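You operate a simulated robot arm through the tools that you are given. There is no shell and no other tool. Be economical: measure what you need, move in short steps, check, and stop when the job is done.

The job below is to be done with a simulated robot arm. You get a single attempt, and the scene is never put back.

## Task
Put the 4 mm shim pack in the beige box and screw the lid down.
Fine: it lies in the SHIMS drawer; shut that again; tighten both lid screws with the driver till green; stand it back.

It is judged by the outcome, as a careful person would: the job done as asked, and still so three seconds after it is handed in. It fails if anything else is knocked over, pushed out of place, dropped, spilled or broken. Lids that push on must go on centred and level and be pressed home; caps that screw on are set level and turned clockwise until they are tight.

## Robot
A 7-joint arm with a two-finger gripper, hanging from a carriage that runs on a rail from [-0.035, 2.641] to [0.003, -0.238] (x, y) and turns from -438 to 250 degrees about z. Base frame: it is fixed where the carriage stands at the start and does not move with it; the origin is on the floor, on the carriage's upright axis, x ahead of it, y to its left, z up. Readings come in m, degrees, newtons and seconds.
Its first joint turns from -166.0 to 166.0 degrees. Places, roughly: beige box [-0.3, -0.4, 1]; beige lid [-0.3, -0.5, 1.1]; black lid screw [-0.4, -0.4, 1.1]; drawer with green tabs [0.3, -0.4, 0.7]; green stand [-0.3, -0.7, 1]; silver lid screw [-0.2, -0.4, 1.1]. Payload 1.37 kg.
The TCP is the grasp point between the finger pads, 0.016 m short of the fingertips. In the tool frame z runs along the fingers and y along their closing line. Largest opening 0.092 m; the body of the gripper starts 0.074 m behind the TCP.
Orientation is that of the tool frame in the base frame, as a unit quaternion [w, x, y, z]. With the fingers straight down and closing along the base's y, the tool's x points along the base's -x, its y along +y and its z along -z.

## Interface
- The arm moves only by the tool apply_moves. Its arguments are lists of equal length, an entry for each row: "dp": the shift along the tool's x, y, z in m, a list of three; "dr": the turn, a rotation vector about the tool's x, y, z in degrees, a list of three. In form: {"dp": [[tx, ty, tz], ...], "dr": [[ax, ay, az], ...]}. A call has 1 to 20 rows; each row shifts and turns the commanded pose from where the row before left it, along the tool's axes as they then stand. "gripper" is the opening, from 0 (shut) to 1 (fully open), set as the call begins (left out, the last holds). A row lasts 0.2 s, in which the tool goes at most 0.05 m and 8.6 degrees; a call with a longer step from one row to the next is refused whole, and so is a gripper value outside its range. Where a pose cannot be reached the arm comes as near as it can. A force on the tool above 40 N (or 10 N above the force at the start of the call, whichever is more), or a blocked arm, ends the call early, and 0.2 s more pass. The fingers move at their own pace and stop on an object; they squeeze with about 26 N. The grip force told is the motor's: it shows also when the fingers shut on nothing. Time passes only in rows, and 0.2 s behind the last, so rows that do not move let the fingers close. The reply holds the time, the measured pose of the TCP, the force on the tool along the base axes, the opening and the grip force, in the units named above and with some noise, with the torque about the TCP (base axes, N m) and any sound that the robot's microphone picked up.
- Cameras (640 x 400 px; columns grow to the right, rows downward): "scene" is now at [0.1773, -0.0504, 1.7017]; the picture's right is [-0.93, 0.36, 0.00], its down [0.34, 0.87, -0.36] and it looks along [-0.13, -0.34, -0.93] (base axes); focal length 254 px, centre (320, 200). "wrist" rides on the gripper at [0.071, 0.019, -0.111] in the tool frame; the picture's right is [-0.26, 0.97, 0.00], its down [-0.78, -0.21, -0.59] and it looks along [-0.57, -0.15, 0.81] (tool axes); focal length 280 px, centre (320, 200). There is no depth. A picture from a camera that has moved, and an enlarged one, comes with that camera's place and axes in the base frame and with its lens.
- grab_frame(camera): a new picture of that camera. No time passes.
- lift_body(by): slides the trunk up (or, below 0, down) by that many m; the arm and the scene camera ride with it, the base frame stays. It gives what a move gives, with no picture.
- roll_base(legs): drives the robot by 1 to 6 legs, each [ahead, left, turn to the left] in m, m and degrees, along the robot's own axes; the way and the turn of a leg run together, so that a leg with both is an arc; at most 1.5 m and 180 degrees a leg. The arm and the cameras ride along, it lands a little off, and it stops where it bumps. It keeps to its track: a leg is cut to what the track allows. It gives what a move gives.
- aim_head(pan, tilt): turns the head with the scene camera to pan (to the left, within 155 degrees either way) and tilt (down, from -29 to 69), counted from straight ahead of the robot. It gives what a move gives.
- close_up(camera, box): a new picture of the part [left, top, right, bottom] of that camera's present view, enlarged. No time passes.
- job_done(): hands the job in; it is judged then, once.

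Work in short steps. Places have to be worked out from the pictures, the camera data and where the tool is seen: move nearer, look again, correct. Check each grasp and each placing, and mend what went wrong. You have 120 turns and 90 pictures in all, those below and enlarged ones among them. Open the gripper and draw the arm clear of the work before you hand the job in, unless the task says otherwise; then end with one line.

The tools are called after "Request:" as a command line: name --argument value ..., lists and objects as JSON in quotes. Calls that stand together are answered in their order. apply_moves: Moves the arm, as the interface text tells. Its arguments: {"type":"object","properties":{"dp":{"type":"array"},"dr":{"type":"array"},"gripper":{"type":"number"}},"required":["dp","dr"]} The other tools are called the same way: lift_body (by) slides the trunk up or down; roll_base (legs) drives the base; aim_head (pan, tilt) turns the head that bears the scene camera; grab_frame (camera) takes a picture; close_up (camera, box) takes an enlarged picture of a part of a camera's view; job_done () hands the job in.

At the start:

```text
time_s: 0.0
tcp_pos: [-0.2383, -0.2761, 1.1504]
tool_rot: [0.0, -0.001, 1.0, 0.0]
force: [-0.8, -0.5, 0.2]
wrist_torque: [0.02, 0.01, -0.01]
grip_width: 0.0918
gripper_force: 0.0
trunk travel left (down, up): [-0.525, 0.135]
robot x, y, heading: [0.0032, 0.0004, -0.2]
head pan, tilt: [-111.3, 68.8]
```

scene: 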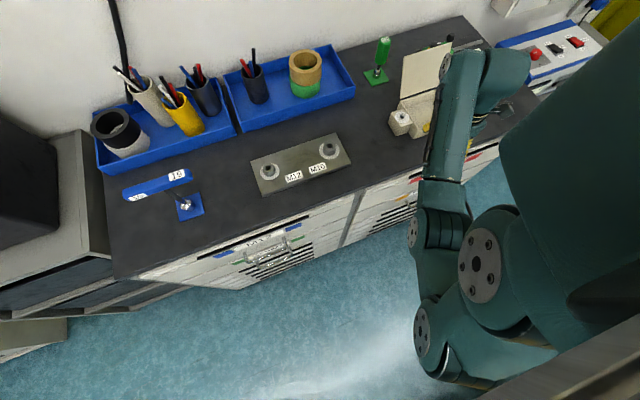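
wrist: 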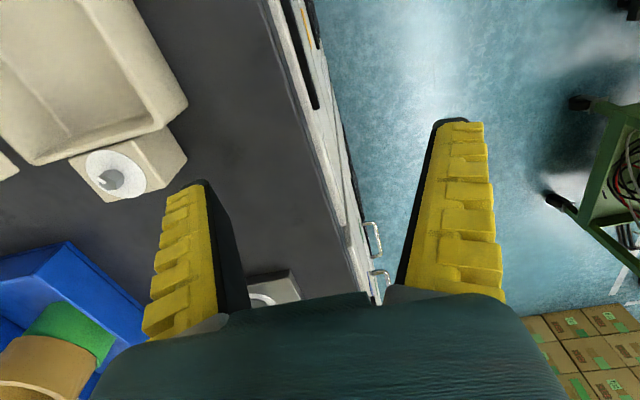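

The first pictures show the bench with the box on the right, partly hidden by the arm. I'll take enlarged looks at the drawers and the box.

Request:
close_up --camera "scene" --box '[360, 20, 560, 145]'

Request:
close_up --camera "scene" --box '[180, 160, 440, 322]'

Request:
close_up --camera "wrist" --box '[0, 0, 320, 200]'

```text
3.20 times, centred on (460, 82) of scene
camera zoom: at [0.1773, -0.0504, 1.7017], right [-0.93, 0.36, 0.0], down [0.34, 0.87, -0.36], along [-0.13, -0.34, -0.93], focal length 812 px, centre (-128, 576)
```

zoom: 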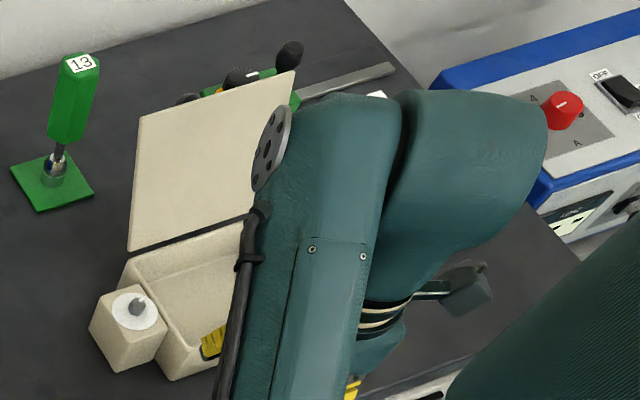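

```text
2.46 times, centred on (310, 241) of scene
camera zoom: at [0.1773, -0.0504, 1.7017], right [-0.93, 0.36, 0.0], down [0.34, 0.87, -0.36], along [-0.13, -0.34, -0.93], focal length 624 px, centre (345, 99)
```

zoom: 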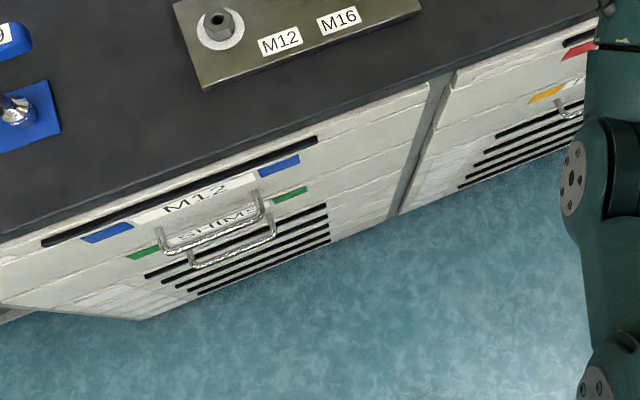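

```text
2.00 times, centred on (160, 100) of wrist
camera zoom: at [-0.3092, -0.2576, 1.2604], right [0.26, 0.97, 0.0], down [0.78, -0.21, 0.59], along [0.57, -0.15, -0.81], focal length 561 px, centre (640, 400)
```

zoom: 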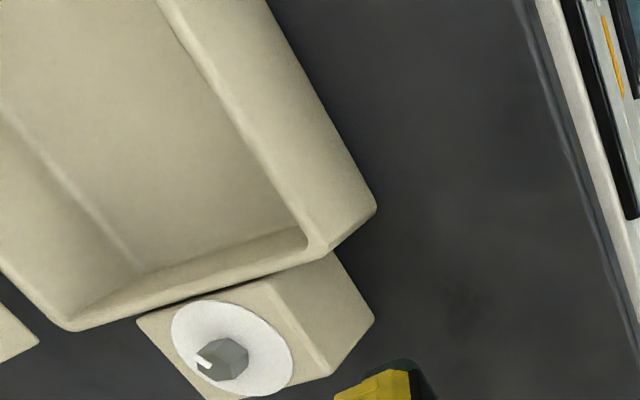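

The box sits near the front edge of the bench at about x -0.3, and the SHIMS drawer handle is just under the M12 handle. I'll back the carriage off a little to get a better view of the drawer fronts and the box.

Request:
roll_base --legs '[[0, 0.35, 0]]'

Request:
aim_head --pan -90 --tilt 50

Request:
grab_frame --camera "scene"

```text
time_s: 2.3
tcp_pos: [-0.2433, 0.0815, 1.1495]
tool_rot: [0.0, -0.001, 1.0, 0.0]
force: [0.2, -1.0, 0.3]
wrist_torque: [-0.02, 0.01, 0.03]
grip_width: 0.0918
gripper_force: 0.0
trunk travel left (down, up): [-0.525, 0.135]
robot x, y, heading: [-0.008, 0.3585, 0.1]
head pan, tilt: [-111.3, 68.8]
```

```text
time_s: 3.2
tcp_pos: [-0.2434, 0.0823, 1.1503]
tool_rot: [-0.001, 0.0, 1.0, 0.0]
force: [0.4, 0.0, -0.2]
wrist_torque: [0.0, 0.0, -0.04]
grip_width: 0.0918
gripper_force: 0.0
trunk travel left (down, up): [-0.525, 0.135]
robot x, y, heading: [-0.0052, 0.3585, 0.4]
head pan, tilt: [-90.0, 50.0]
```

```text
84 pictures are left
camera scene: at [0.1928, 0.2831, 1.7236], right [-1.0, 0.0, 0.0], down [0.0, 0.77, -0.64], along [0.0, -0.64, -0.77], focal length 254 px, centre (320, 200)
```

scene: 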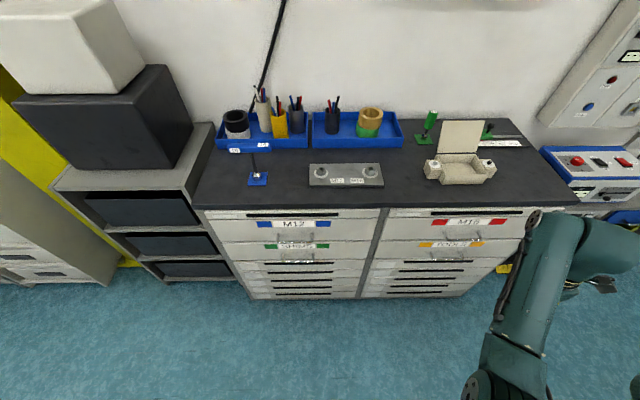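

Now the layout is clear. I'll enlarge the box region and the drawer region.

Request:
close_up --camera "scene" --box '[400, 95, 560, 195]'

Request:
close_up --camera "scene" --box '[200, 195, 392, 315]'

```text
4.00 times, centred on (480, 145) of scene
camera zoom: at [0.1928, 0.2831, 1.7236], right [-1.0, 0.0, 0.0], down [0.0, 0.77, -0.64], along [0.0, -0.64, -0.77], focal length 1015 px, centre (-320, 420)
```

zoom: 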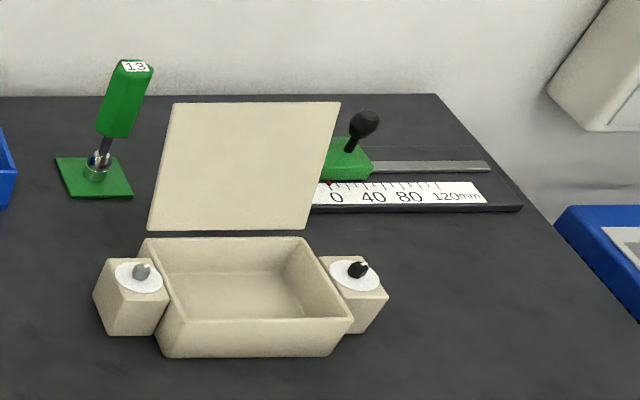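

```text
3.33 times, centred on (296, 255) of scene
camera zoom: at [0.1928, 0.2831, 1.7236], right [-1.0, 0.0, 0.0], down [0.0, 0.77, -0.64], along [0.0, -0.64, -0.77], focal length 846 px, centre (400, 17)
```

zoom: 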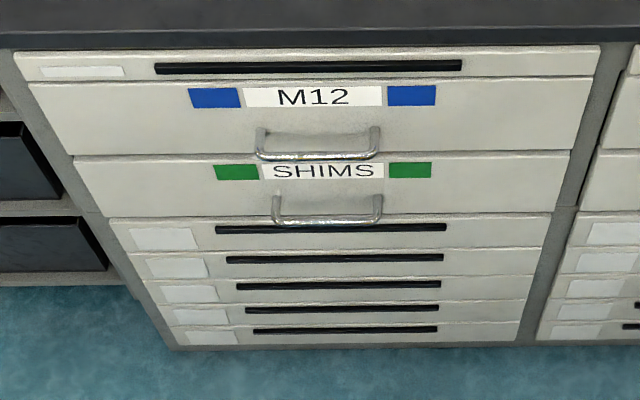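

Bench top comes out near z 0.985, SHIMS handle near (0.297, -0.28, 0.59), the driver near (-0.295, -0.706). I'll turn the carriage so the arm is on the drawer side.

Request:
roll_base --legs '[[0, 0, 90]]'

Request:
aim_head --pan -150 --tilt 60

Request:
grab_frame --camera "scene"

```text
time_s: 7.4
tcp_pos: [0.2784, 0.1283, 1.1498]
tool_rot: [0.0, 0.717, -0.697, 0.0]
force: [-0.2, 0.0, -0.4]
wrist_torque: [0.01, 0.0, -0.01]
grip_width: 0.0918
gripper_force: 0.0
trunk travel left (down, up): [-0.525, 0.135]
robot x, y, heading: [-0.0002, 0.357, 91.4]
head pan, tilt: [-90.0, 50.0]
```

```text
time_s: 8.7
tcp_pos: [0.2785, 0.1277, 1.1496]
tool_rot: [-0.001, 0.717, -0.697, 0.0]
force: [0.3, -0.9, 0.4]
wrist_torque: [0.01, 0.0, 0.01]
grip_width: 0.0922
gripper_force: 0.1
trunk travel left (down, up): [-0.525, 0.135]
robot x, y, heading: [-0.0048, 0.3575, 91.4]
head pan, tilt: [-150.0, 60.0]
```

```text
81 pictures are left
camera scene: at [0.0223, 0.5031, 1.7111], right [-0.85, -0.52, 0.0], down [-0.45, 0.74, -0.5], along [0.26, -0.43, -0.87], focal length 254 px, centre (320, 200)
```

scene: 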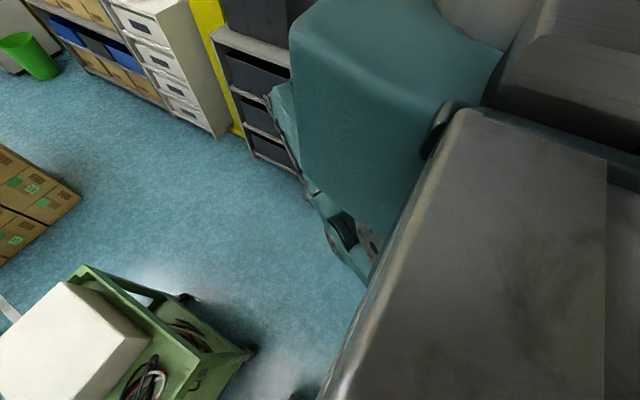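

With this heading the camera looks over the robot's own body. I'll face the bench instead (heading about -90) and swing the arm across the front by rotating about joint 1.

Request:
roll_base --legs '[[0, 0, -180]]'

Request:
aim_head --pan 0 --tilt 55

Request:
grab_frame --camera "scene"

```text
time_s: 16.4
tcp_pos: [-0.2909, 0.5852, 1.1489]
tool_rot: [0.0, 0.692, 0.722, 0.0]
force: [0.6, 0.5, 0.0]
wrist_torque: [-0.03, -0.04, -0.02]
grip_width: 0.0919
gripper_force: 0.1
trunk travel left (down, up): [-0.525, 0.135]
robot x, y, heading: [-0.0062, 0.3587, -87.5]
head pan, tilt: [-150.0, 60.0]
```

```text
time_s: 18.8
tcp_pos: [-0.2924, 0.5858, 1.1497]
tool_rot: [0.0, 0.692, 0.722, 0.0]
force: [-0.3, -0.5, 0.3]
wrist_torque: [-0.01, 0.03, 0.01]
grip_width: 0.0919
gripper_force: 0.0
trunk travel left (down, up): [-0.525, 0.135]
robot x, y, heading: [-0.0114, 0.3575, -87.4]
head pan, tilt: [0.0, 55.0]
```

```text
80 pictures are left
camera scene: at [0.0041, 0.0881, 1.7172], right [-1.0, -0.04, 0.0], down [-0.03, 0.82, -0.57], along [0.02, -0.57, -0.82], focal length 254 px, centre (320, 200)
```

scene: 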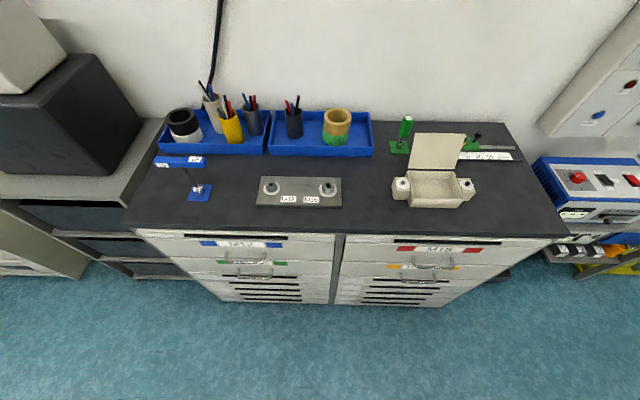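

The view from here is good: the arm is behind the camera. I'll swing the arm around its axis in 7.5° rows, through the front towards the drawer side.

Request:
apply_moves --dp '[[-0.0375, -0.0289, 0], [-0.0375, -0.0289, 0], [-0.0375, -0.0289, 0], [-0.0375, -0.0289, 0], [-0.0375, -0.0289, 0], [-0.0375, -0.0289, 0], [-0.0375, -0.0289, 0], [-0.0375, -0.0289, 0], [-0.0375, -0.0289, 0], [-0.0375, -0.0289, 0]]' --dr '[[0, 0, -7.5], [0, 0, -7.5], [0, 0, -7.5], [0, 0, -7.5], [0, 0, -7.5], [0, 0, -7.5], [0, 0, -7.5], [0, 0, -7.5], [0, 0, -7.5], [0, 0, -7.5]]' --gripper 0.5

```text
time_s: 21.0
tcp_pos: [-0.2988, 0.1466, 1.1512]
tool_rot: [0.001, 0.11, 0.994, 0.0]
force: [-0.3, 0.0, 0.7]
wrist_torque: [-0.08, 0.03, 0.01]
grip_width: 0.0491
gripper_force: 1.9
trunk travel left (down, up): [-0.525, 0.135]
robot x, y, heading: [-0.0063, 0.3598, -87.9]
head pan, tilt: [0.0, 55.0]
```

The swing works as planned; continuing it.

Request:
apply_moves --dp '[[-0.0375, -0.0289, 0], [-0.0375, -0.0289, 0], [-0.0375, -0.0289, 0], [-0.0375, -0.0289, 0], [-0.0375, -0.0289, 0], [-0.0375, -0.0289, 0], [-0.0375, -0.0289, 0], [-0.0375, -0.0289, 0], [-0.0375, -0.0289, 0], [-0.0375, -0.0289, 0], [-0.0375, -0.0289, 0]]' --dr '[[0, 0, -7.5], [0, 0, -7.5], [0, 0, -7.5], [0, 0, -7.5], [0, 0, -7.5], [0, 0, -7.5], [0, 0, -7.5], [0, 0, -7.5], [0, 0, -7.5], [0, 0, -7.5], [0, 0, -7.5]]'

Request:
grab_frame --camera "scene"

```text
time_s: 23.4
tcp_pos: [0.1629, 0.0403, 1.1464]
tool_rot: [0.0, -0.573, 0.819, 0.0]
force: [1.1, -0.6, 0.4]
wrist_torque: [0.02, -0.04, 0.02]
grip_width: 0.0491
gripper_force: 1.8
trunk travel left (down, up): [-0.525, 0.135]
robot x, y, heading: [-0.0038, 0.3584, -87.5]
head pan, tilt: [0.0, 55.0]
```

```text
79 pictures are left
camera scene: at [0.004, 0.0881, 1.7172], right [-1.0, -0.04, 0.0], down [-0.03, 0.82, -0.57], along [0.02, -0.57, -0.82], focal length 254 px, centre (320, 200)
```

scene: 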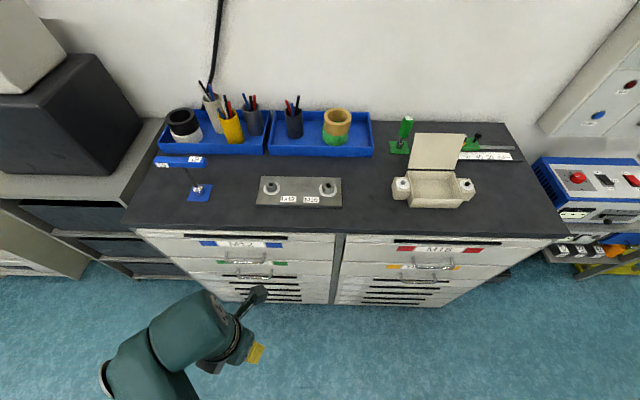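

Now I reorient: turn 70° about the tool axis, then tip the fingers to point at the bench (-y), closing vertically.

Request:
apply_moves --dp '[[0, 0, 0], [0, 0, 0], [0, 0, 0], [0, 0, 0], [0, 0, 0], [0, 0, 0], [0, 0, 0], [0, 0, 0], [0, 0, 0]]' --dr '[[0, 0, 7.8], [0, 0, 7.8], [0, 0, 7.8], [0, 0, 7.8], [0, 0, 7.8], [0, 0, 7.8], [0, 0, 7.8], [0, 0, 7.8], [0, 0, 7.6]]'

Request:
apply_moves --dp '[[0, 0, 0], [0, 0, 0], [0, 0, 0], [0, 0, 0], [0, 0, 0], [0, 0, 0], [0, 0, 0], [0, 0, 0], [0, 0, 0], [0, 0, 0], [0, 0, 0]]' --dr '[[8.2, 0, 0], [8.2, 0, 0], [8.2, 0, 0], [8.2, 0, 0], [8.2, 0, 0], [8.2, 0, 0], [8.2, 0, 0], [8.2, 0, 0], [8.2, 0, 0], [8.2, 0, 0], [8, 0, 0]]'

Request:
grab_frame --camera "scene"

```text
time_s: 25.4
tcp_pos: [0.1629, 0.0392, 1.1493]
tool_rot: [0.0, 0.002, 1.0, 0.0]
force: [0.2, -0.2, 0.3]
wrist_torque: [-0.05, -0.01, 0.01]
grip_width: 0.0493
gripper_force: 2.5
trunk travel left (down, up): [-0.525, 0.135]
robot x, y, heading: [-0.0073, 0.3573, -87.4]
head pan, tilt: [0.0, 55.0]
```

```text
time_s: 27.8
tcp_pos: [0.1637, 0.039, 1.15]
tool_rot: [-0.001, -0.001, -0.707, 0.708]
force: [-0.2, 0.1, 1.9]
wrist_torque: [-0.01, 0.01, -0.01]
grip_width: 0.0488
gripper_force: 2.3
trunk travel left (down, up): [-0.525, 0.135]
robot x, y, heading: [-0.003, 0.3629, -87.6]
head pan, tilt: [0.0, 55.0]
```

```text
78 pictures are left
camera scene: at [0.0042, 0.0881, 1.7172], right [-1.0, -0.04, 0.0], down [-0.03, 0.82, -0.57], along [0.02, -0.57, -0.82], focal length 254 px, centre (320, 200)
```

scene: 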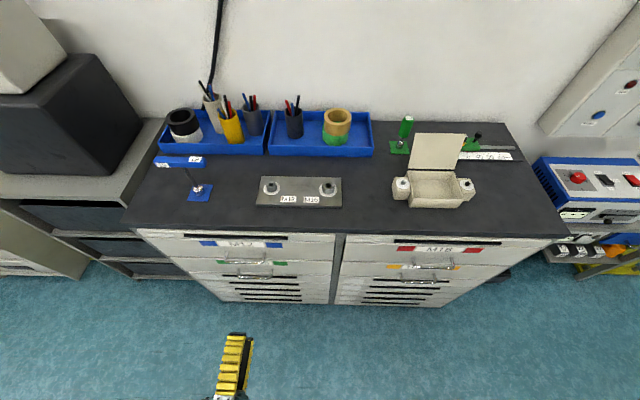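

The tool is level and pointing at the bench. I'll lower the trunk so the gripper comes to handle height, then look.

Request:
lift_body --by -0.5

Request:
grab_frame --camera "scene"

Request:
grab_frame --camera "wrist"

```text
refused: -0.5 is not a number from -0.4 to 0.4
```

```text
77 pictures are left
camera scene: at [0.0042, 0.0881, 1.7172], right [-1.0, -0.04, 0.0], down [-0.03, 0.82, -0.57], along [0.02, -0.57, -0.82], focal length 254 px, centre (320, 200)
```

scene: 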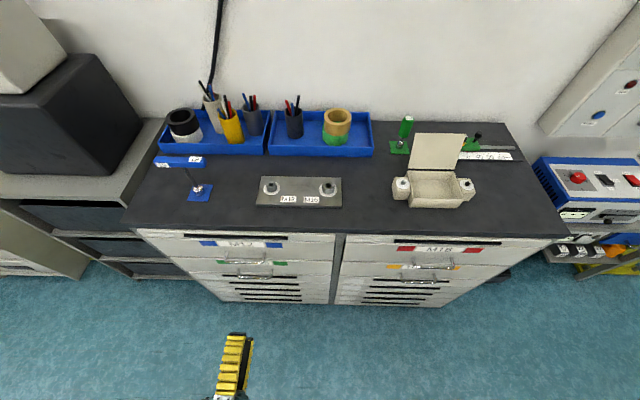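

```text
76 pictures are left
camera wrist: at [0.0925, 0.1499, 1.1304], right [0.26, 0.0, -0.96], down [0.78, 0.59, 0.21], along [0.57, -0.81, 0.16], focal length 280 px, centre (320, 200)
```

wrist: 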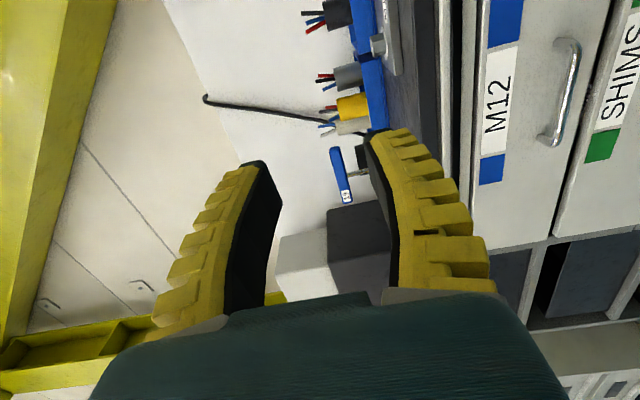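

Limit is 0.4 per call; I'll lower in two steps.

Request:
lift_body --by -0.4

Request:
lift_body --by -0.1

Request:
grab_frame --camera "scene"

Request:
grab_frame --camera "wrist"

```text
time_s: 31.6
tcp_pos: [0.1629, 0.0395, 0.7493]
tool_rot: [-0.001, 0.001, 0.707, -0.707]
force: [0.7, 0.4, -0.8]
wrist_torque: [0.03, 0.0, -0.01]
grip_width: 0.0492
gripper_force: 2.4
trunk travel left (down, up): [-0.125, 0.535]
robot x, y, heading: [-0.0074, 0.3598, -87.6]
head pan, tilt: [0.0, 55.0]
```

```text
time_s: 33.0
tcp_pos: [0.1629, 0.0392, 0.6505]
tool_rot: [0.001, 0.0, -0.707, 0.707]
force: [-0.4, -0.1, 0.0]
wrist_torque: [-0.03, -0.03, -0.01]
grip_width: 0.0491
gripper_force: 1.6
trunk travel left (down, up): [-0.025, 0.635]
robot x, y, heading: [-0.0023, 0.3585, -87.6]
head pan, tilt: [0.0, 55.0]
```

```text
75 pictures are left
camera scene: at [0.0042, 0.0881, 1.2172], right [-1.0, -0.04, 0.0], down [-0.03, 0.82, -0.57], along [0.02, -0.57, -0.82], focal length 254 px, centre (320, 200)
```

scene: 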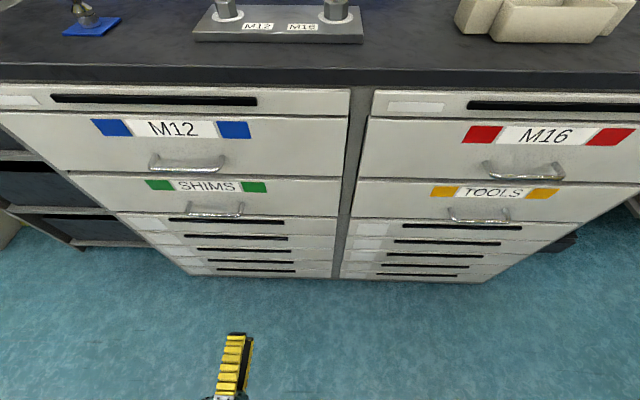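

```text
74 pictures are left
camera wrist: at [0.0924, 0.1499, 0.6308], right [0.26, 0.0, -0.96], down [0.78, 0.59, 0.21], along [0.57, -0.81, 0.15], focal length 280 px, centre (320, 200)
```

wrist: 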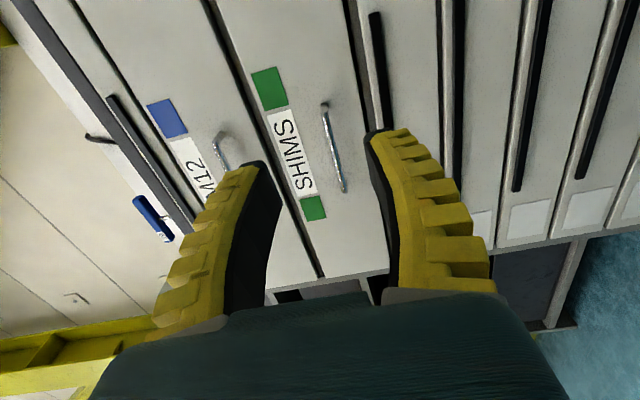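

Triangulating: the handle bar spans x 0.22–0.37 at y ≈ -0.264, z ≈ 0.657. I move in front of it and check before the last approach.

Request:
apply_moves --dp '[[-0.044, 0, 0], [-0.044, 0, 0], [-0.042, -0.007, 0], [0, 0, 0.045], [0, 0, 0.045], [0, 0, 0.045], [0, 0, 0.045], [0, 0, 0.03], [0, 0, 0]]' --dr '[[0, 0, 0], [0, 0, 0], [0, 0, 0], [0, 0, 0], [0, 0, 0], [0, 0, 0], [0, 0, 0], [0, 0, 0], [0, 0, 0]]'

Request:
grab_frame --camera "wrist"

Request:
close_up --camera "scene" --box '[100, 150, 340, 300]'

```text
time_s: 35.0
tcp_pos: [0.2928, -0.169, 0.6572]
tool_rot: [-0.001, 0.001, 0.708, -0.706]
force: [0.5, 0.3, -0.6]
wrist_torque: [-0.02, -0.04, 0.0]
grip_width: 0.0491
gripper_force: 2.1
trunk travel left (down, up): [-0.025, 0.635]
robot x, y, heading: [-0.0039, 0.3611, -87.6]
head pan, tilt: [0.0, 55.0]
```

```text
73 pictures are left
camera wrist: at [0.2222, -0.0583, 0.6374], right [0.26, 0.0, -0.97], down [0.78, 0.59, 0.21], along [0.57, -0.81, 0.15], focal length 280 px, centre (320, 200)
```

wrist: 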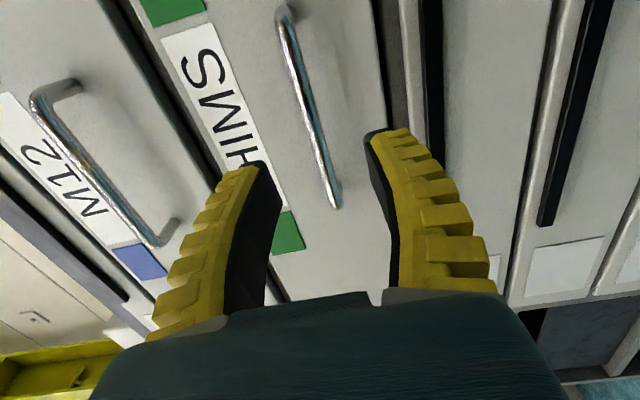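

```text
2.67 times, centred on (220, 225) of scene
camera zoom: at [0.0042, 0.0885, 1.2171], right [-1.0, -0.04, 0.0], down [-0.03, 0.82, -0.57], along [0.02, -0.57, -0.82], focal length 677 px, centre (587, 133)
```

zoom: 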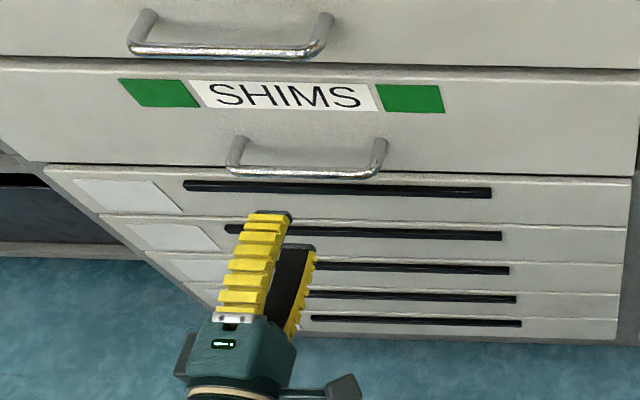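

Handle lies level between the fingers (z ≈ 0.662). I approach and close on it.

Request:
apply_moves --dp '[[-0.006, -0.004, 0.03], [0, 0, 0.032], [0, 0, 0.03], [0, 0, 0]]' --dr '[[0, 0, 0], [0, 0, 0], [0, 0, 0], [0, 0, 0]]'

Request:
grab_frame --camera "wrist"

```text
time_s: 36.0
tcp_pos: [0.2956, -0.2616, 0.661]
tool_rot: [0.0, 0.0, 0.708, -0.707]
force: [-0.1, 0.0, -0.3]
wrist_torque: [-0.04, 0.02, 0.0]
grip_width: 0.049
gripper_force: 2.7
trunk travel left (down, up): [-0.025, 0.635]
robot x, y, heading: [-0.0041, 0.356, -87.5]
head pan, tilt: [0.0, 55.0]
```

```text
71 pictures are left
camera wrist: at [0.2257, -0.1508, 0.6412], right [0.26, 0.0, -0.97], down [0.78, 0.59, 0.21], along [0.57, -0.81, 0.15], focal length 280 px, centre (320, 200)
```

wrist: 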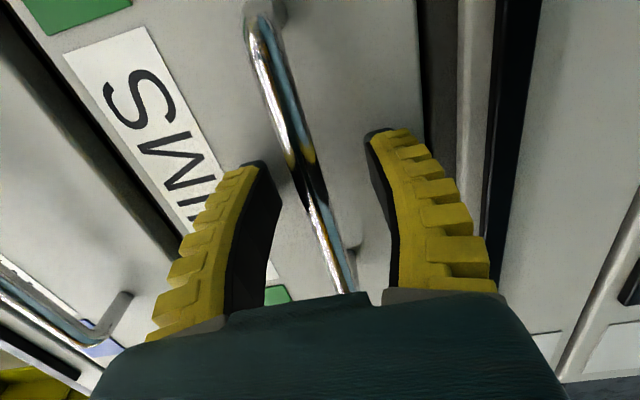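

The bar is between the fingers; closing the gripper.

Request:
apply_moves --dp '[[0, 0, 0], [0, 0, 0], [0, 0, 0]]' --dr '[[0, 0, 0], [0, 0, 0], [0, 0, 0]]' --gripper 0

```text
time_s: 36.8
tcp_pos: [0.2973, -0.2622, 0.6598]
tool_rot: [0.001, 0.0, -0.707, 0.707]
force: [-0.4, -0.9, 0.7]
wrist_torque: [-0.03, 0.0, 0.05]
grip_width: 0.0
gripper_force: 26.3
trunk travel left (down, up): [-0.025, 0.635]
robot x, y, heading: [-0.0032, 0.358, -87.7]
head pan, tilt: [0.0, 55.0]
```

It shut on nothing, so the bar's depth is different than I judged. I look.

Request:
grab_frame --camera "wrist"

Request:
close_up --camera "scene" --box '[140, 150, 300, 250]'

```text
70 pictures are left
camera wrist: at [0.2261, -0.1518, 0.642], right [0.26, 0.0, -0.97], down [0.78, 0.59, 0.21], along [0.57, -0.81, 0.15], focal length 280 px, centre (320, 200)
```

wrist: 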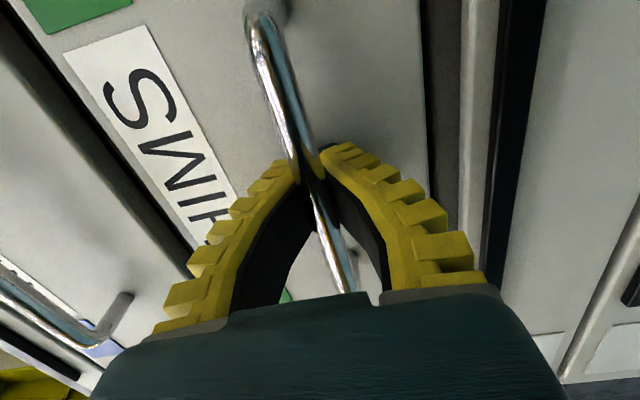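

```text
4.00 times, centred on (220, 200) of scene
camera zoom: at [0.0041, 0.0882, 1.2172], right [-1.0, -0.04, 0.0], down [-0.03, 0.82, -0.57], along [0.02, -0.57, -0.82], focal length 1015 px, centre (720, 200)
```

zoom: 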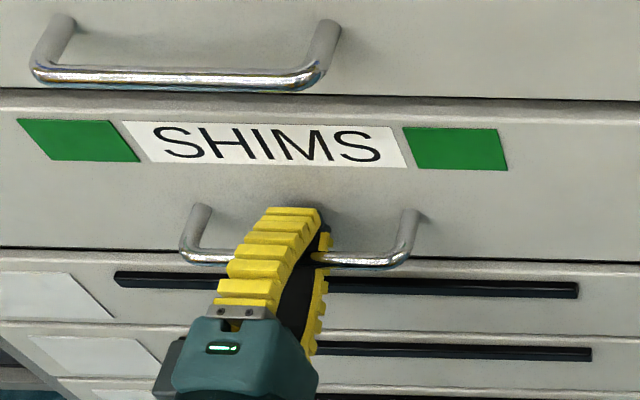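

The fingers have closed around the bar with the tips meeting behind it — a secure hook. I pull gently and watch the force.

Request:
apply_moves --dp '[[0, 0, -0.015], [0, 0, -0.02], [0, 0, -0.02], [0, 0, -0.02], [0, 0, 0]]' --dr '[[0, 0, 0], [0, 0, 0], [0, 0, 0], [0, 0, 0], [0, 0, 0]]'

Request:
grab_frame --camera "scene"

```text
time_s: 38.0
tcp_pos: [0.2978, -0.1878, 0.6616]
tool_rot: [0.0, 0.0, -0.707, 0.708]
force: [-0.3, 0.7, 0.2]
wrist_torque: [-0.01, 0.01, -0.01]
grip_width: 0.0002
gripper_force: 27.6
trunk travel left (down, up): [-0.025, 0.635]
robot x, y, heading: [-0.0038, 0.3585, -87.9]
head pan, tilt: [0.0, 55.0]
```

```text
68 pictures are left
camera scene: at [0.0041, 0.0877, 1.2173], right [-1.0, -0.04, 0.0], down [-0.03, 0.82, -0.57], along [0.02, -0.57, -0.82], focal length 254 px, centre (320, 200)
```

scene: 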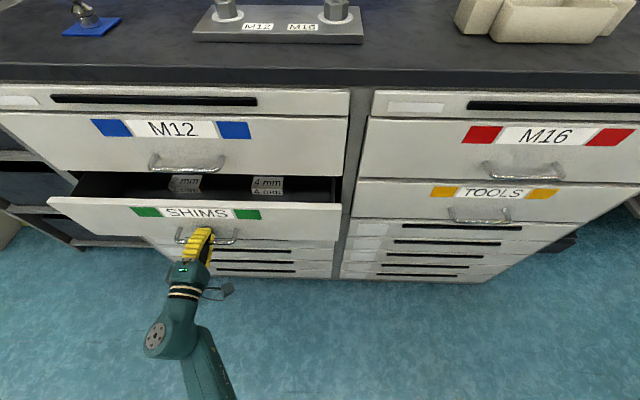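

The drawer opens; I see packs with labels including "2 mm" and "4 mm". Pull further.

Request:
apply_moves --dp '[[0, 0, -0.025], [0, 0, -0.025], [0, 0, -0.025], [0, 0, -0.025], [0, 0, -0.025], [0, 0, -0.02], [0, 0, 0]]' --dr '[[0, 0, 0], [0, 0, 0], [0, 0, 0], [0, 0, 0], [0, 0, 0], [0, 0, 0], [0, 0, 0]]'

Request:
grab_frame --camera "scene"

```text
time_s: 39.6
tcp_pos: [0.2998, -0.0425, 0.6595]
tool_rot: [-0.001, 0.002, 0.707, -0.707]
force: [0.4, 0.5, 0.9]
wrist_torque: [0.04, -0.01, -0.07]
grip_width: 0.0
gripper_force: 27.8
trunk travel left (down, up): [-0.025, 0.635]
robot x, y, heading: [-0.005, 0.3587, -87.5]
head pan, tilt: [0.0, 55.0]
```

```text
67 pictures are left
camera scene: at [0.0043, 0.088, 1.2172], right [-1.0, -0.04, 0.0], down [-0.03, 0.82, -0.57], along [0.02, -0.57, -0.82], focal length 254 px, centre (320, 200)
```

scene: 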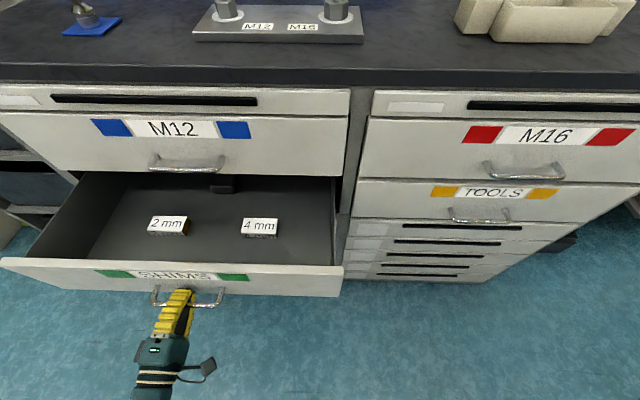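

The "4 mm" pack is on the right, about (0.18, -0.25). I pull a little further for clearance under the bench front.

Request:
apply_moves --dp '[[0, 0, -0.02], [0, 0, -0.02], [0, 0, -0.02], [0, 0, -0.015], [0, 0, 0]]' --dr '[[0, 0, 0], [0, 0, 0], [0, 0, 0], [0, 0, 0], [0, 0, 0]]'

Request:
close_up --camera "scene" --box '[0, 150, 360, 375]'

```text
time_s: 40.8
tcp_pos: [0.2997, 0.0309, 0.6608]
tool_rot: [-0.001, 0.0, 0.707, -0.707]
force: [-0.6, 0.6, -0.7]
wrist_torque: [0.04, 0.02, 0.0]
grip_width: 0.0
gripper_force: 27.7
trunk travel left (down, up): [-0.025, 0.635]
robot x, y, heading: [-0.0038, 0.3567, -87.7]
head pan, tilt: [0.0, 55.0]
```

```text
1.78 times, centred on (180, 262) of scene
camera zoom: at [0.0042, 0.088, 1.2172], right [-1.0, -0.04, 0.0], down [-0.03, 0.82, -0.57], along [0.02, -0.57, -0.82], focal length 451 px, centre (569, 89)
```

zoom: 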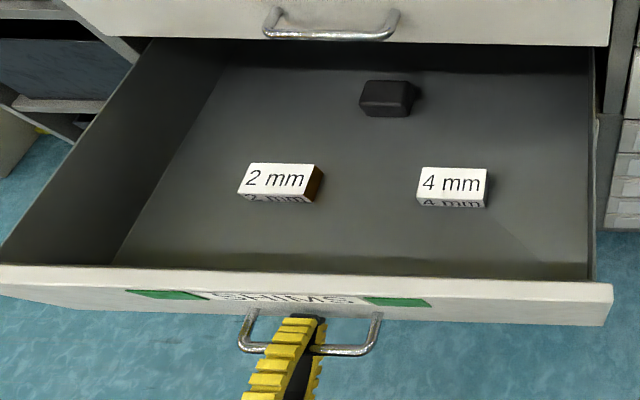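

The drawer is about 0.29 m out; the pack's long side is along x so I'll grip it across y. I release the handle, back off and raise.

Request:
apply_moves --dp '[[0, 0, 0], [0, 0, 0], [0, 0, 0], [0, 0, -0.03], [0, 0, -0.03], [0, 0, 0]]' --dr '[[0, 0, 0], [0, 0, 0], [0, 0, 0], [0, 0, 0], [0, 0, 0], [0, 0, 0]]' --gripper 0.6

Request:
lift_body --by 0.3

Request:
grab_frame --camera "scene"

```text
time_s: 42.2
tcp_pos: [0.3015, 0.0937, 0.6595]
tool_rot: [-0.001, 0.002, 0.707, -0.707]
force: [0.8, 0.0, -0.7]
wrist_torque: [-0.02, -0.01, 0.01]
grip_width: 0.0579
gripper_force: 1.7
trunk travel left (down, up): [-0.025, 0.635]
robot x, y, heading: [-0.0044, 0.3597, -87.5]
head pan, tilt: [0.0, 55.0]
```

```text
time_s: 45.2
tcp_pos: [0.3022, 0.0927, 0.9601]
tool_rot: [0.001, -0.001, -0.707, 0.707]
force: [0.2, 0.5, 0.4]
wrist_torque: [0.01, 0.01, 0.0]
grip_width: 0.0579
gripper_force: 1.4
trunk travel left (down, up): [-0.325, 0.335]
robot x, y, heading: [-0.0043, 0.3579, -87.5]
head pan, tilt: [0.0, 55.0]
```

```text
65 pictures are left
camera scene: at [0.0042, 0.0881, 1.5172], right [-1.0, -0.04, 0.0], down [-0.03, 0.82, -0.57], along [0.02, -0.57, -0.82], focal length 254 px, centre (320, 200)
```

scene: 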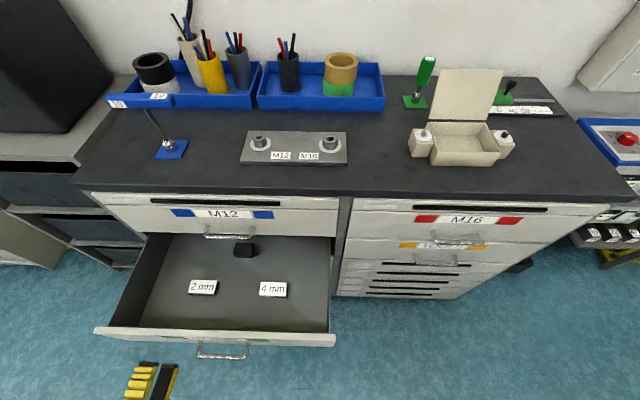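

The pack's label top comes out at about (0.167, -0.145, 0.66). I tip the tool down again and move above it.

Request:
apply_moves --dp '[[0, 0, 0], [0, 0, 0], [0, 0, 0], [0, 0, 0], [0, 0, 0], [0, 0, 0], [0, 0, 0], [0, 0, 0], [0, 0, 0], [0, 0, 0], [0, 0, 0], [0.045, -0.03, 0], [0.045, -0.05, 0], [0.045, -0.045, 0], [0, -0.049, 0], [0, -0.049, 0], [0, -0.015, 0], [0, 0, 0]]' --dr '[[-8.2, 0, 0], [-8.2, 0, 0], [-8.2, 0, 0], [-8.2, 0, 0], [-8.2, 0, 0], [-8.2, 0, 0], [-8.2, 0, 0], [-8.2, 0, 0], [-8.2, 0, 0], [-8.2, 0, 0], [-8, 0, 0], [0, 0, 0], [0, 0, 0], [0, 0, 0], [0, 0, 0], [0, 0, 0], [0, 0, 0], [0, 0, 0]]' --gripper 0.85

```text
refused: row 12 steps farther than a row can; nothing moved
```

Row steps exceed 0.05 diagonally; I split them smaller.

Request:
apply_moves --dp '[[0, 0, 0], [0, 0, 0], [0, 0, 0], [0, 0, 0], [0, 0, 0], [0, 0, 0], [0, 0, 0], [0, 0, 0], [0, 0, 0], [0, 0, 0], [0, 0, 0], [0.023, -0.04, 0], [0.023, -0.04, 0], [0.023, -0.04, 0], [0.023, -0.04, 0], [0.023, -0.04, 0], [0.02, -0.038, 0], [0, 0, 0]]' --dr '[[-8.2, 0, 0], [-8.2, 0, 0], [-8.2, 0, 0], [-8.2, 0, 0], [-8.2, 0, 0], [-8.2, 0, 0], [-8.2, 0, 0], [-8.2, 0, 0], [-8.2, 0, 0], [-8.2, 0, 0], [-8, 0, 0], [0, 0, 0], [0, 0, 0], [0, 0, 0], [0, 0, 0], [0, 0, 0], [0, 0, 0], [0, 0, 0]]' --gripper 0.85

Request:
grab_frame --camera "wrist"

```text
time_s: 49.0
tcp_pos: [0.1666, -0.1471, 0.9624]
tool_rot: [0.0, 0.001, 1.0, -0.001]
force: [-0.1, -0.9, 0.1]
wrist_torque: [0.01, -0.01, -0.03]
grip_width: 0.0796
gripper_force: 1.5
trunk travel left (down, up): [-0.325, 0.335]
robot x, y, heading: [-0.0059, 0.3594, -87.8]
head pan, tilt: [0.0, 55.0]
```

```text
64 pictures are left
camera wrist: at [0.0953, -0.1284, 1.0728], right [0.26, 0.96, 0.0], down [0.78, -0.21, 0.59], along [0.57, -0.16, -0.81], focal length 280 px, centre (320, 200)
```

wrist: 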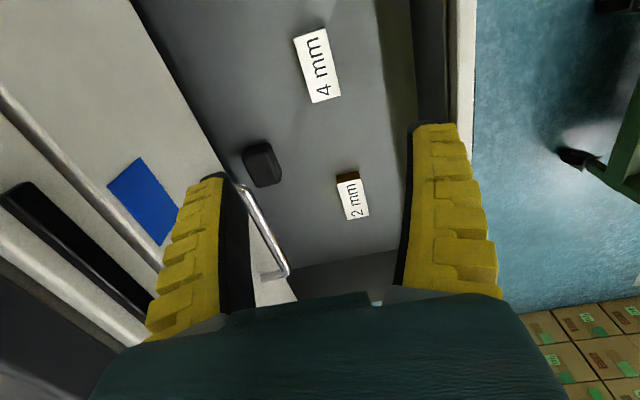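

Pack centre refines to (0.171, -0.154), size about 83×42 mm, aligned with x. I shift, lower by 0.2 and look again.

Request:
apply_moves --dp '[[-0.004, -0.006, 0], [0, 0, 0]]' --dr '[[0, 0, 0], [0, 0, 0]]'

Request:
lift_body --by -0.22

Request:
grab_frame --camera "wrist"

Request:
grab_frame --camera "scene"

```text
time_s: 49.6
tcp_pos: [0.1701, -0.1516, 0.9624]
tool_rot: [0.001, 0.001, 1.0, -0.001]
force: [-0.4, 0.8, 0.3]
wrist_torque: [0.02, 0.04, 0.01]
grip_width: 0.0797
gripper_force: 1.2
trunk travel left (down, up): [-0.325, 0.335]
robot x, y, heading: [-0.0041, 0.3581, -87.7]
head pan, tilt: [0.0, 55.0]
```

```text
time_s: 51.9
tcp_pos: [0.1708, -0.1528, 0.7436]
tool_rot: [0.0, 0.001, 1.0, 0.0]
force: [-0.8, 0.5, 0.3]
wrist_torque: [0.0, -0.01, 0.02]
grip_width: 0.0796
gripper_force: 0.4
trunk travel left (down, up): [-0.105, 0.555]
robot x, y, heading: [-0.0061, 0.3587, -87.6]
head pan, tilt: [0.0, 55.0]
```

```text
63 pictures are left
camera wrist: at [0.0998, -0.1332, 0.8533], right [0.26, 0.96, 0.0], down [0.78, -0.21, 0.59], along [0.57, -0.16, -0.81], focal length 280 px, centre (320, 200)
```

wrist: 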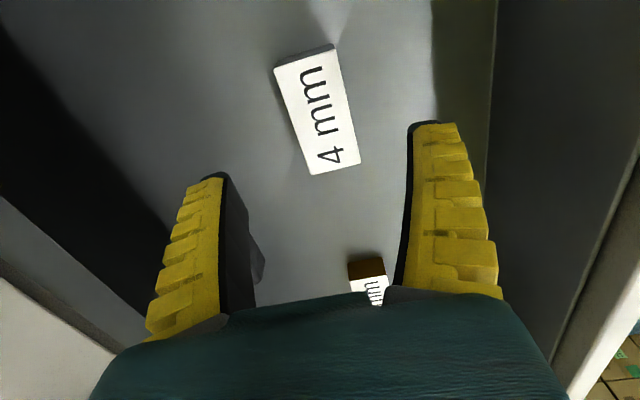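

```text
62 pictures are left
camera scene: at [0.0042, 0.0881, 1.2972], right [-1.0, -0.04, 0.0], down [-0.03, 0.82, -0.57], along [0.02, -0.57, -0.82], focal length 254 px, centre (320, 200)
```

scene: 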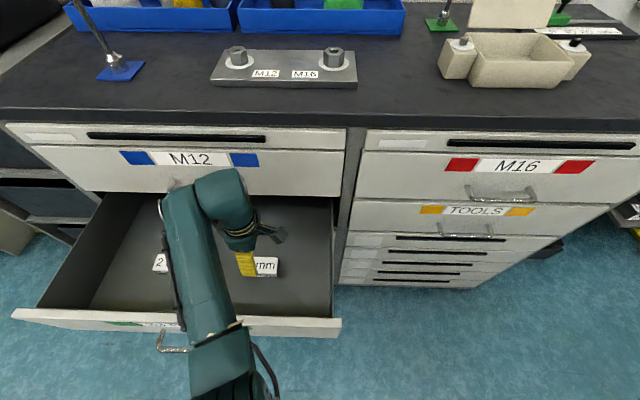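

The pack top is at z ≈ 0.65, centre (0.168, -0.155). I descend so the tips stop just above the drawer floor.

Request:
apply_moves --dp '[[0.001, -0.002, 0.03], [0, 0, 0.03], [0, 0, 0.018], [0, 0, 0.008], [0, 0, 0]]' --dr '[[0, 0, 0], [0, 0, 0], [0, 0, 0], [0, 0, 0], [0, 0, 0]]'

Request:
grab_frame --camera "wrist"

```text
time_s: 53.1
tcp_pos: [0.1699, -0.1524, 0.6578]
tool_rot: [0.0, 0.001, 1.0, -0.001]
force: [-0.4, -0.2, 0.1]
wrist_torque: [0.01, 0.0, 0.01]
grip_width: 0.0798
gripper_force: 1.0
trunk travel left (down, up): [-0.105, 0.555]
robot x, y, heading: [-0.0012, 0.3548, -87.3]
head pan, tilt: [0.0, 55.0]
```

```text
61 pictures are left
camera wrist: at [0.0993, -0.1325, 0.767], right [0.26, 0.96, 0.0], down [0.78, -0.21, 0.59], along [0.57, -0.16, -0.81], focal length 280 px, centre (320, 200)
```

wrist: 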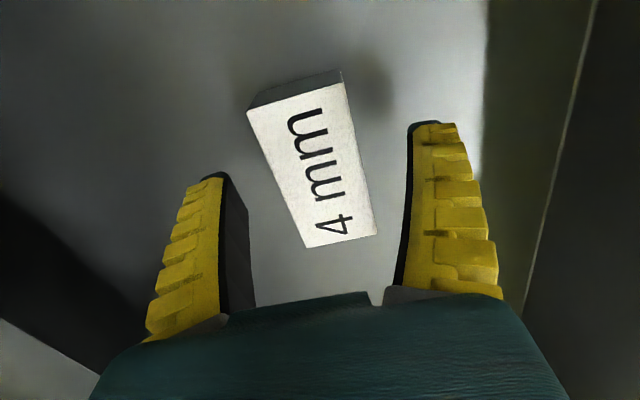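

The label seems at z ≈ 0.636, still just under the tips. I descend 12 mm more, watching force.

Request:
apply_moves --dp '[[0, -0.003, 0.006], [0, 0, 0.006], [0, 0, 0]]' --dr '[[0, 0, 0], [0, 0, 0], [0, 0, 0]]'

Request:
grab_frame --camera "wrist"

```text
time_s: 53.9
tcp_pos: [0.1699, -0.1556, 0.6452]
tool_rot: [-0.001, 0.001, 1.0, 0.0]
force: [-0.4, -0.6, 0.1]
wrist_torque: [-0.01, 0.0, -0.01]
grip_width: 0.0797
gripper_force: 1.1
trunk travel left (down, up): [-0.105, 0.555]
robot x, y, heading: [-0.0061, 0.3581, -87.8]
head pan, tilt: [0.0, 55.0]
```

```text
60 pictures are left
camera wrist: at [0.0989, -0.1372, 0.7556], right [0.26, 0.96, 0.0], down [0.78, -0.21, 0.59], along [0.57, -0.16, -0.81], focal length 280 px, centre (320, 200)
```

wrist: 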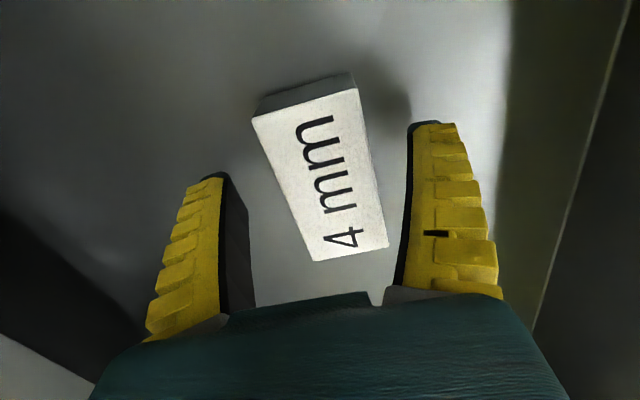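

Label top at z ≈ 0.636, tips at 0.629. Five more millimetres down, then close.

Request:
apply_moves --dp '[[0, 0, 0.005], [0, 0, 0]]' --dr '[[0, 0, 0], [0, 0, 0]]'

Request:
apply_moves --dp '[[0, 0, 0], [0, 0, 0], [0, 0, 0]]' --dr '[[0, 0, 0], [0, 0, 0], [0, 0, 0]]' --gripper 0

Request:
grab_frame --camera "wrist"

```text
time_s: 54.5
tcp_pos: [0.1699, -0.1566, 0.6406]
tool_rot: [0.0, 0.001, 1.0, 0.0]
force: [0.6, 0.3, -0.1]
wrist_torque: [0.0, -0.03, -0.02]
grip_width: 0.08
gripper_force: 1.6
trunk travel left (down, up): [-0.105, 0.555]
robot x, y, heading: [-0.0059, 0.3575, -87.6]
head pan, tilt: [0.0, 55.0]
```

```text
time_s: 55.3
tcp_pos: [0.1697, -0.1567, 0.6411]
tool_rot: [0.0, 0.001, 1.0, -0.001]
force: [-0.2, 1.7, 4.8]
wrist_torque: [0.0, 0.04, 0.09]
grip_width: 0.0401
gripper_force: 25.9
trunk travel left (down, up): [-0.105, 0.555]
robot x, y, heading: [-0.0041, 0.3539, -87.7]
head pan, tilt: [0.0, 55.0]
```

```text
59 pictures are left
camera wrist: at [0.0989, -0.1376, 0.7516], right [0.26, 0.96, 0.0], down [0.78, -0.21, 0.59], along [0.57, -0.16, -0.81], focal length 280 px, centre (320, 200)
```

wrist: 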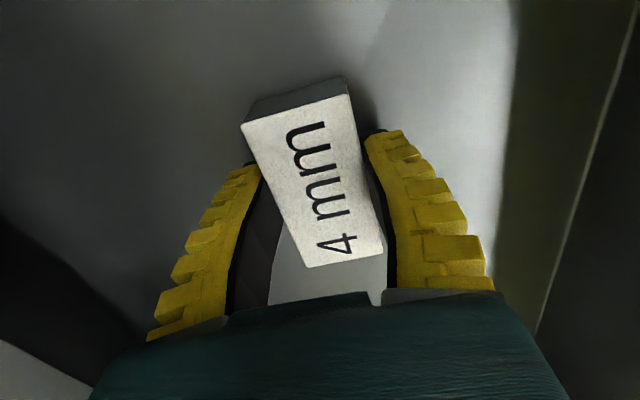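

The pack is held (40 mm). I lift it straight up well above the bench.

Request:
apply_moves --dp '[[0, 0, -0.02], [0, 0, -0.03], [0, 0, -0.03], [0, 0, 0]]' --dr '[[0, 0, 0], [0, 0, 0], [0, 0, 0], [0, 0, 0]]'

Request:
lift_body --by 0.4

Request:
grab_frame --camera "wrist"

Request:
grab_frame --camera "scene"

```text
time_s: 56.3
tcp_pos: [0.1693, -0.1543, 0.721]
tool_rot: [0.0, 0.001, 1.0, 0.0]
force: [0.1, -0.5, 0.0]
wrist_torque: [-0.01, 0.01, -0.01]
grip_width: 0.0001
gripper_force: 26.4
trunk travel left (down, up): [-0.105, 0.555]
robot x, y, heading: [-0.0045, 0.3593, -87.4]
head pan, tilt: [0.0, 55.0]
```

```text
time_s: 60.1
tcp_pos: [0.1694, -0.1548, 1.1205]
tool_rot: [0.0, 0.0, 1.0, 0.001]
force: [0.0, 0.9, -0.8]
wrist_torque: [0.02, -0.01, 0.01]
grip_width: 0.0
gripper_force: 26.2
trunk travel left (down, up): [-0.505, 0.155]
robot x, y, heading: [-0.0049, 0.3582, -87.8]
head pan, tilt: [0.0, 55.0]
```

```text
58 pictures are left
camera wrist: at [0.099, -0.1352, 1.2314], right [0.26, 0.96, 0.0], down [0.78, -0.21, 0.59], along [0.57, -0.16, -0.81], focal length 280 px, centre (320, 200)
```

wrist: 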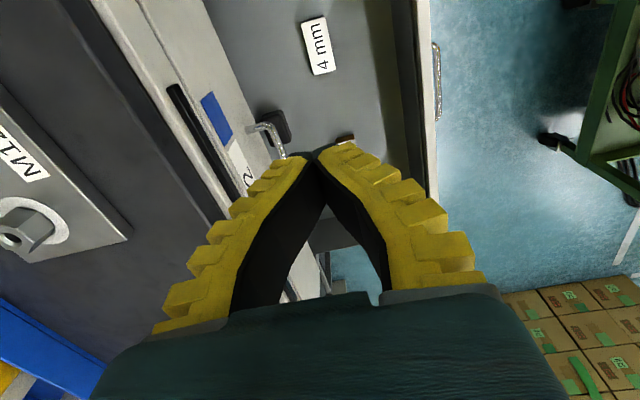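

```text
57 pictures are left
camera scene: at [0.0042, 0.0881, 1.6972], right [-1.0, -0.04, 0.0], down [-0.03, 0.82, -0.57], along [0.02, -0.57, -0.82], focal length 254 px, centre (320, 200)
```

scene: 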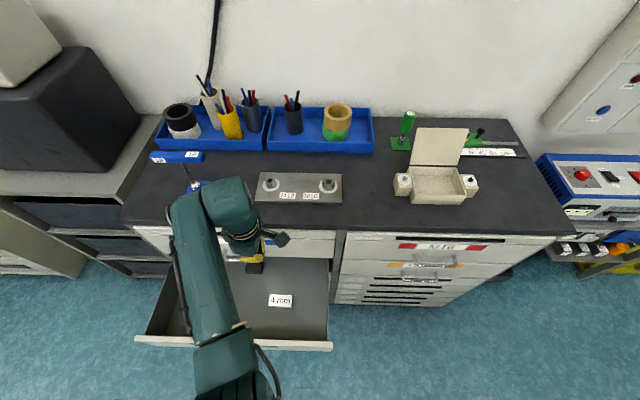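

The pack slipped out and stayed in place in the drawer — the grip was too shallow. I go back down with the gripper open and will grip deeper.

Request:
apply_moves --dp '[[0, 0, 0], [0, -0.003, 0], [0, 0, 0]]' --dr '[[0, 0, 0], [0, 0, 0], [0, 0, 0]]' --gripper 0.8

Request:
lift_body --by -0.4

Request:
apply_moves --dp '[[0, 0, 0.03], [0, 0, 0.03], [0, 0, 0.015], [0, 0, 0.005], [0, 0, 0.003], [0, 0, 0]]' --dr '[[0, 0, 0], [0, 0, 0], [0, 0, 0], [0, 0, 0], [0, 0, 0], [0, 0, 0]]'

Request:
grab_frame --camera "wrist"

```text
time_s: 60.9
tcp_pos: [0.1695, -0.1573, 1.1196]
tool_rot: [0.0, 0.001, 1.0, 0.0]
force: [0.2, 0.2, -1.0]
wrist_torque: [-0.03, -0.02, -0.03]
grip_width: 0.0752
gripper_force: 1.3
trunk travel left (down, up): [-0.505, 0.155]
robot x, y, heading: [-0.0039, 0.3583, -87.5]
head pan, tilt: [0.0, 55.0]
```

```text
time_s: 64.8
tcp_pos: [0.1701, -0.1575, 0.721]
tool_rot: [0.001, 0.001, 1.0, 0.0]
force: [-0.7, 0.8, -0.2]
wrist_torque: [0.02, 0.05, -0.01]
grip_width: 0.0755
gripper_force: 1.8
trunk travel left (down, up): [-0.105, 0.555]
robot x, y, heading: [-0.0037, 0.3597, -88.0]
head pan, tilt: [0.0, 55.0]
```

```text
time_s: 66.2
tcp_pos: [0.169, -0.1581, 0.6364]
tool_rot: [-0.001, 0.0, 1.0, 0.001]
force: [-1.0, 0.2, 0.4]
wrist_torque: [-0.02, -0.02, -0.03]
grip_width: 0.0756
gripper_force: 1.9
trunk travel left (down, up): [-0.105, 0.555]
robot x, y, heading: [-0.0044, 0.3589, -87.6]
head pan, tilt: [0.0, 55.0]
```

```text
56 pictures are left
camera wrist: at [0.0983, -0.1381, 0.7473], right [0.26, 0.96, 0.0], down [0.78, -0.21, 0.59], along [0.57, -0.16, -0.81], focal length 280 px, centre (320, 200)
```

wrist: 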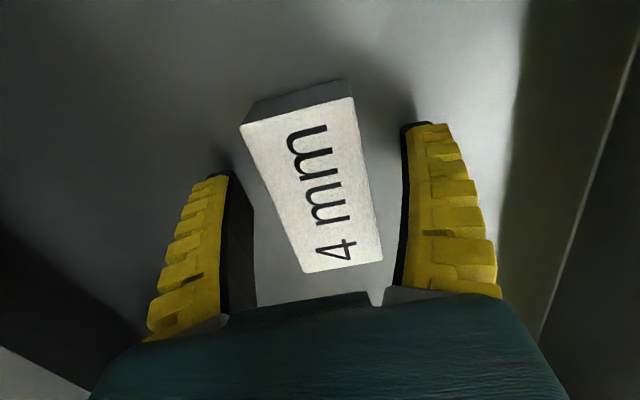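

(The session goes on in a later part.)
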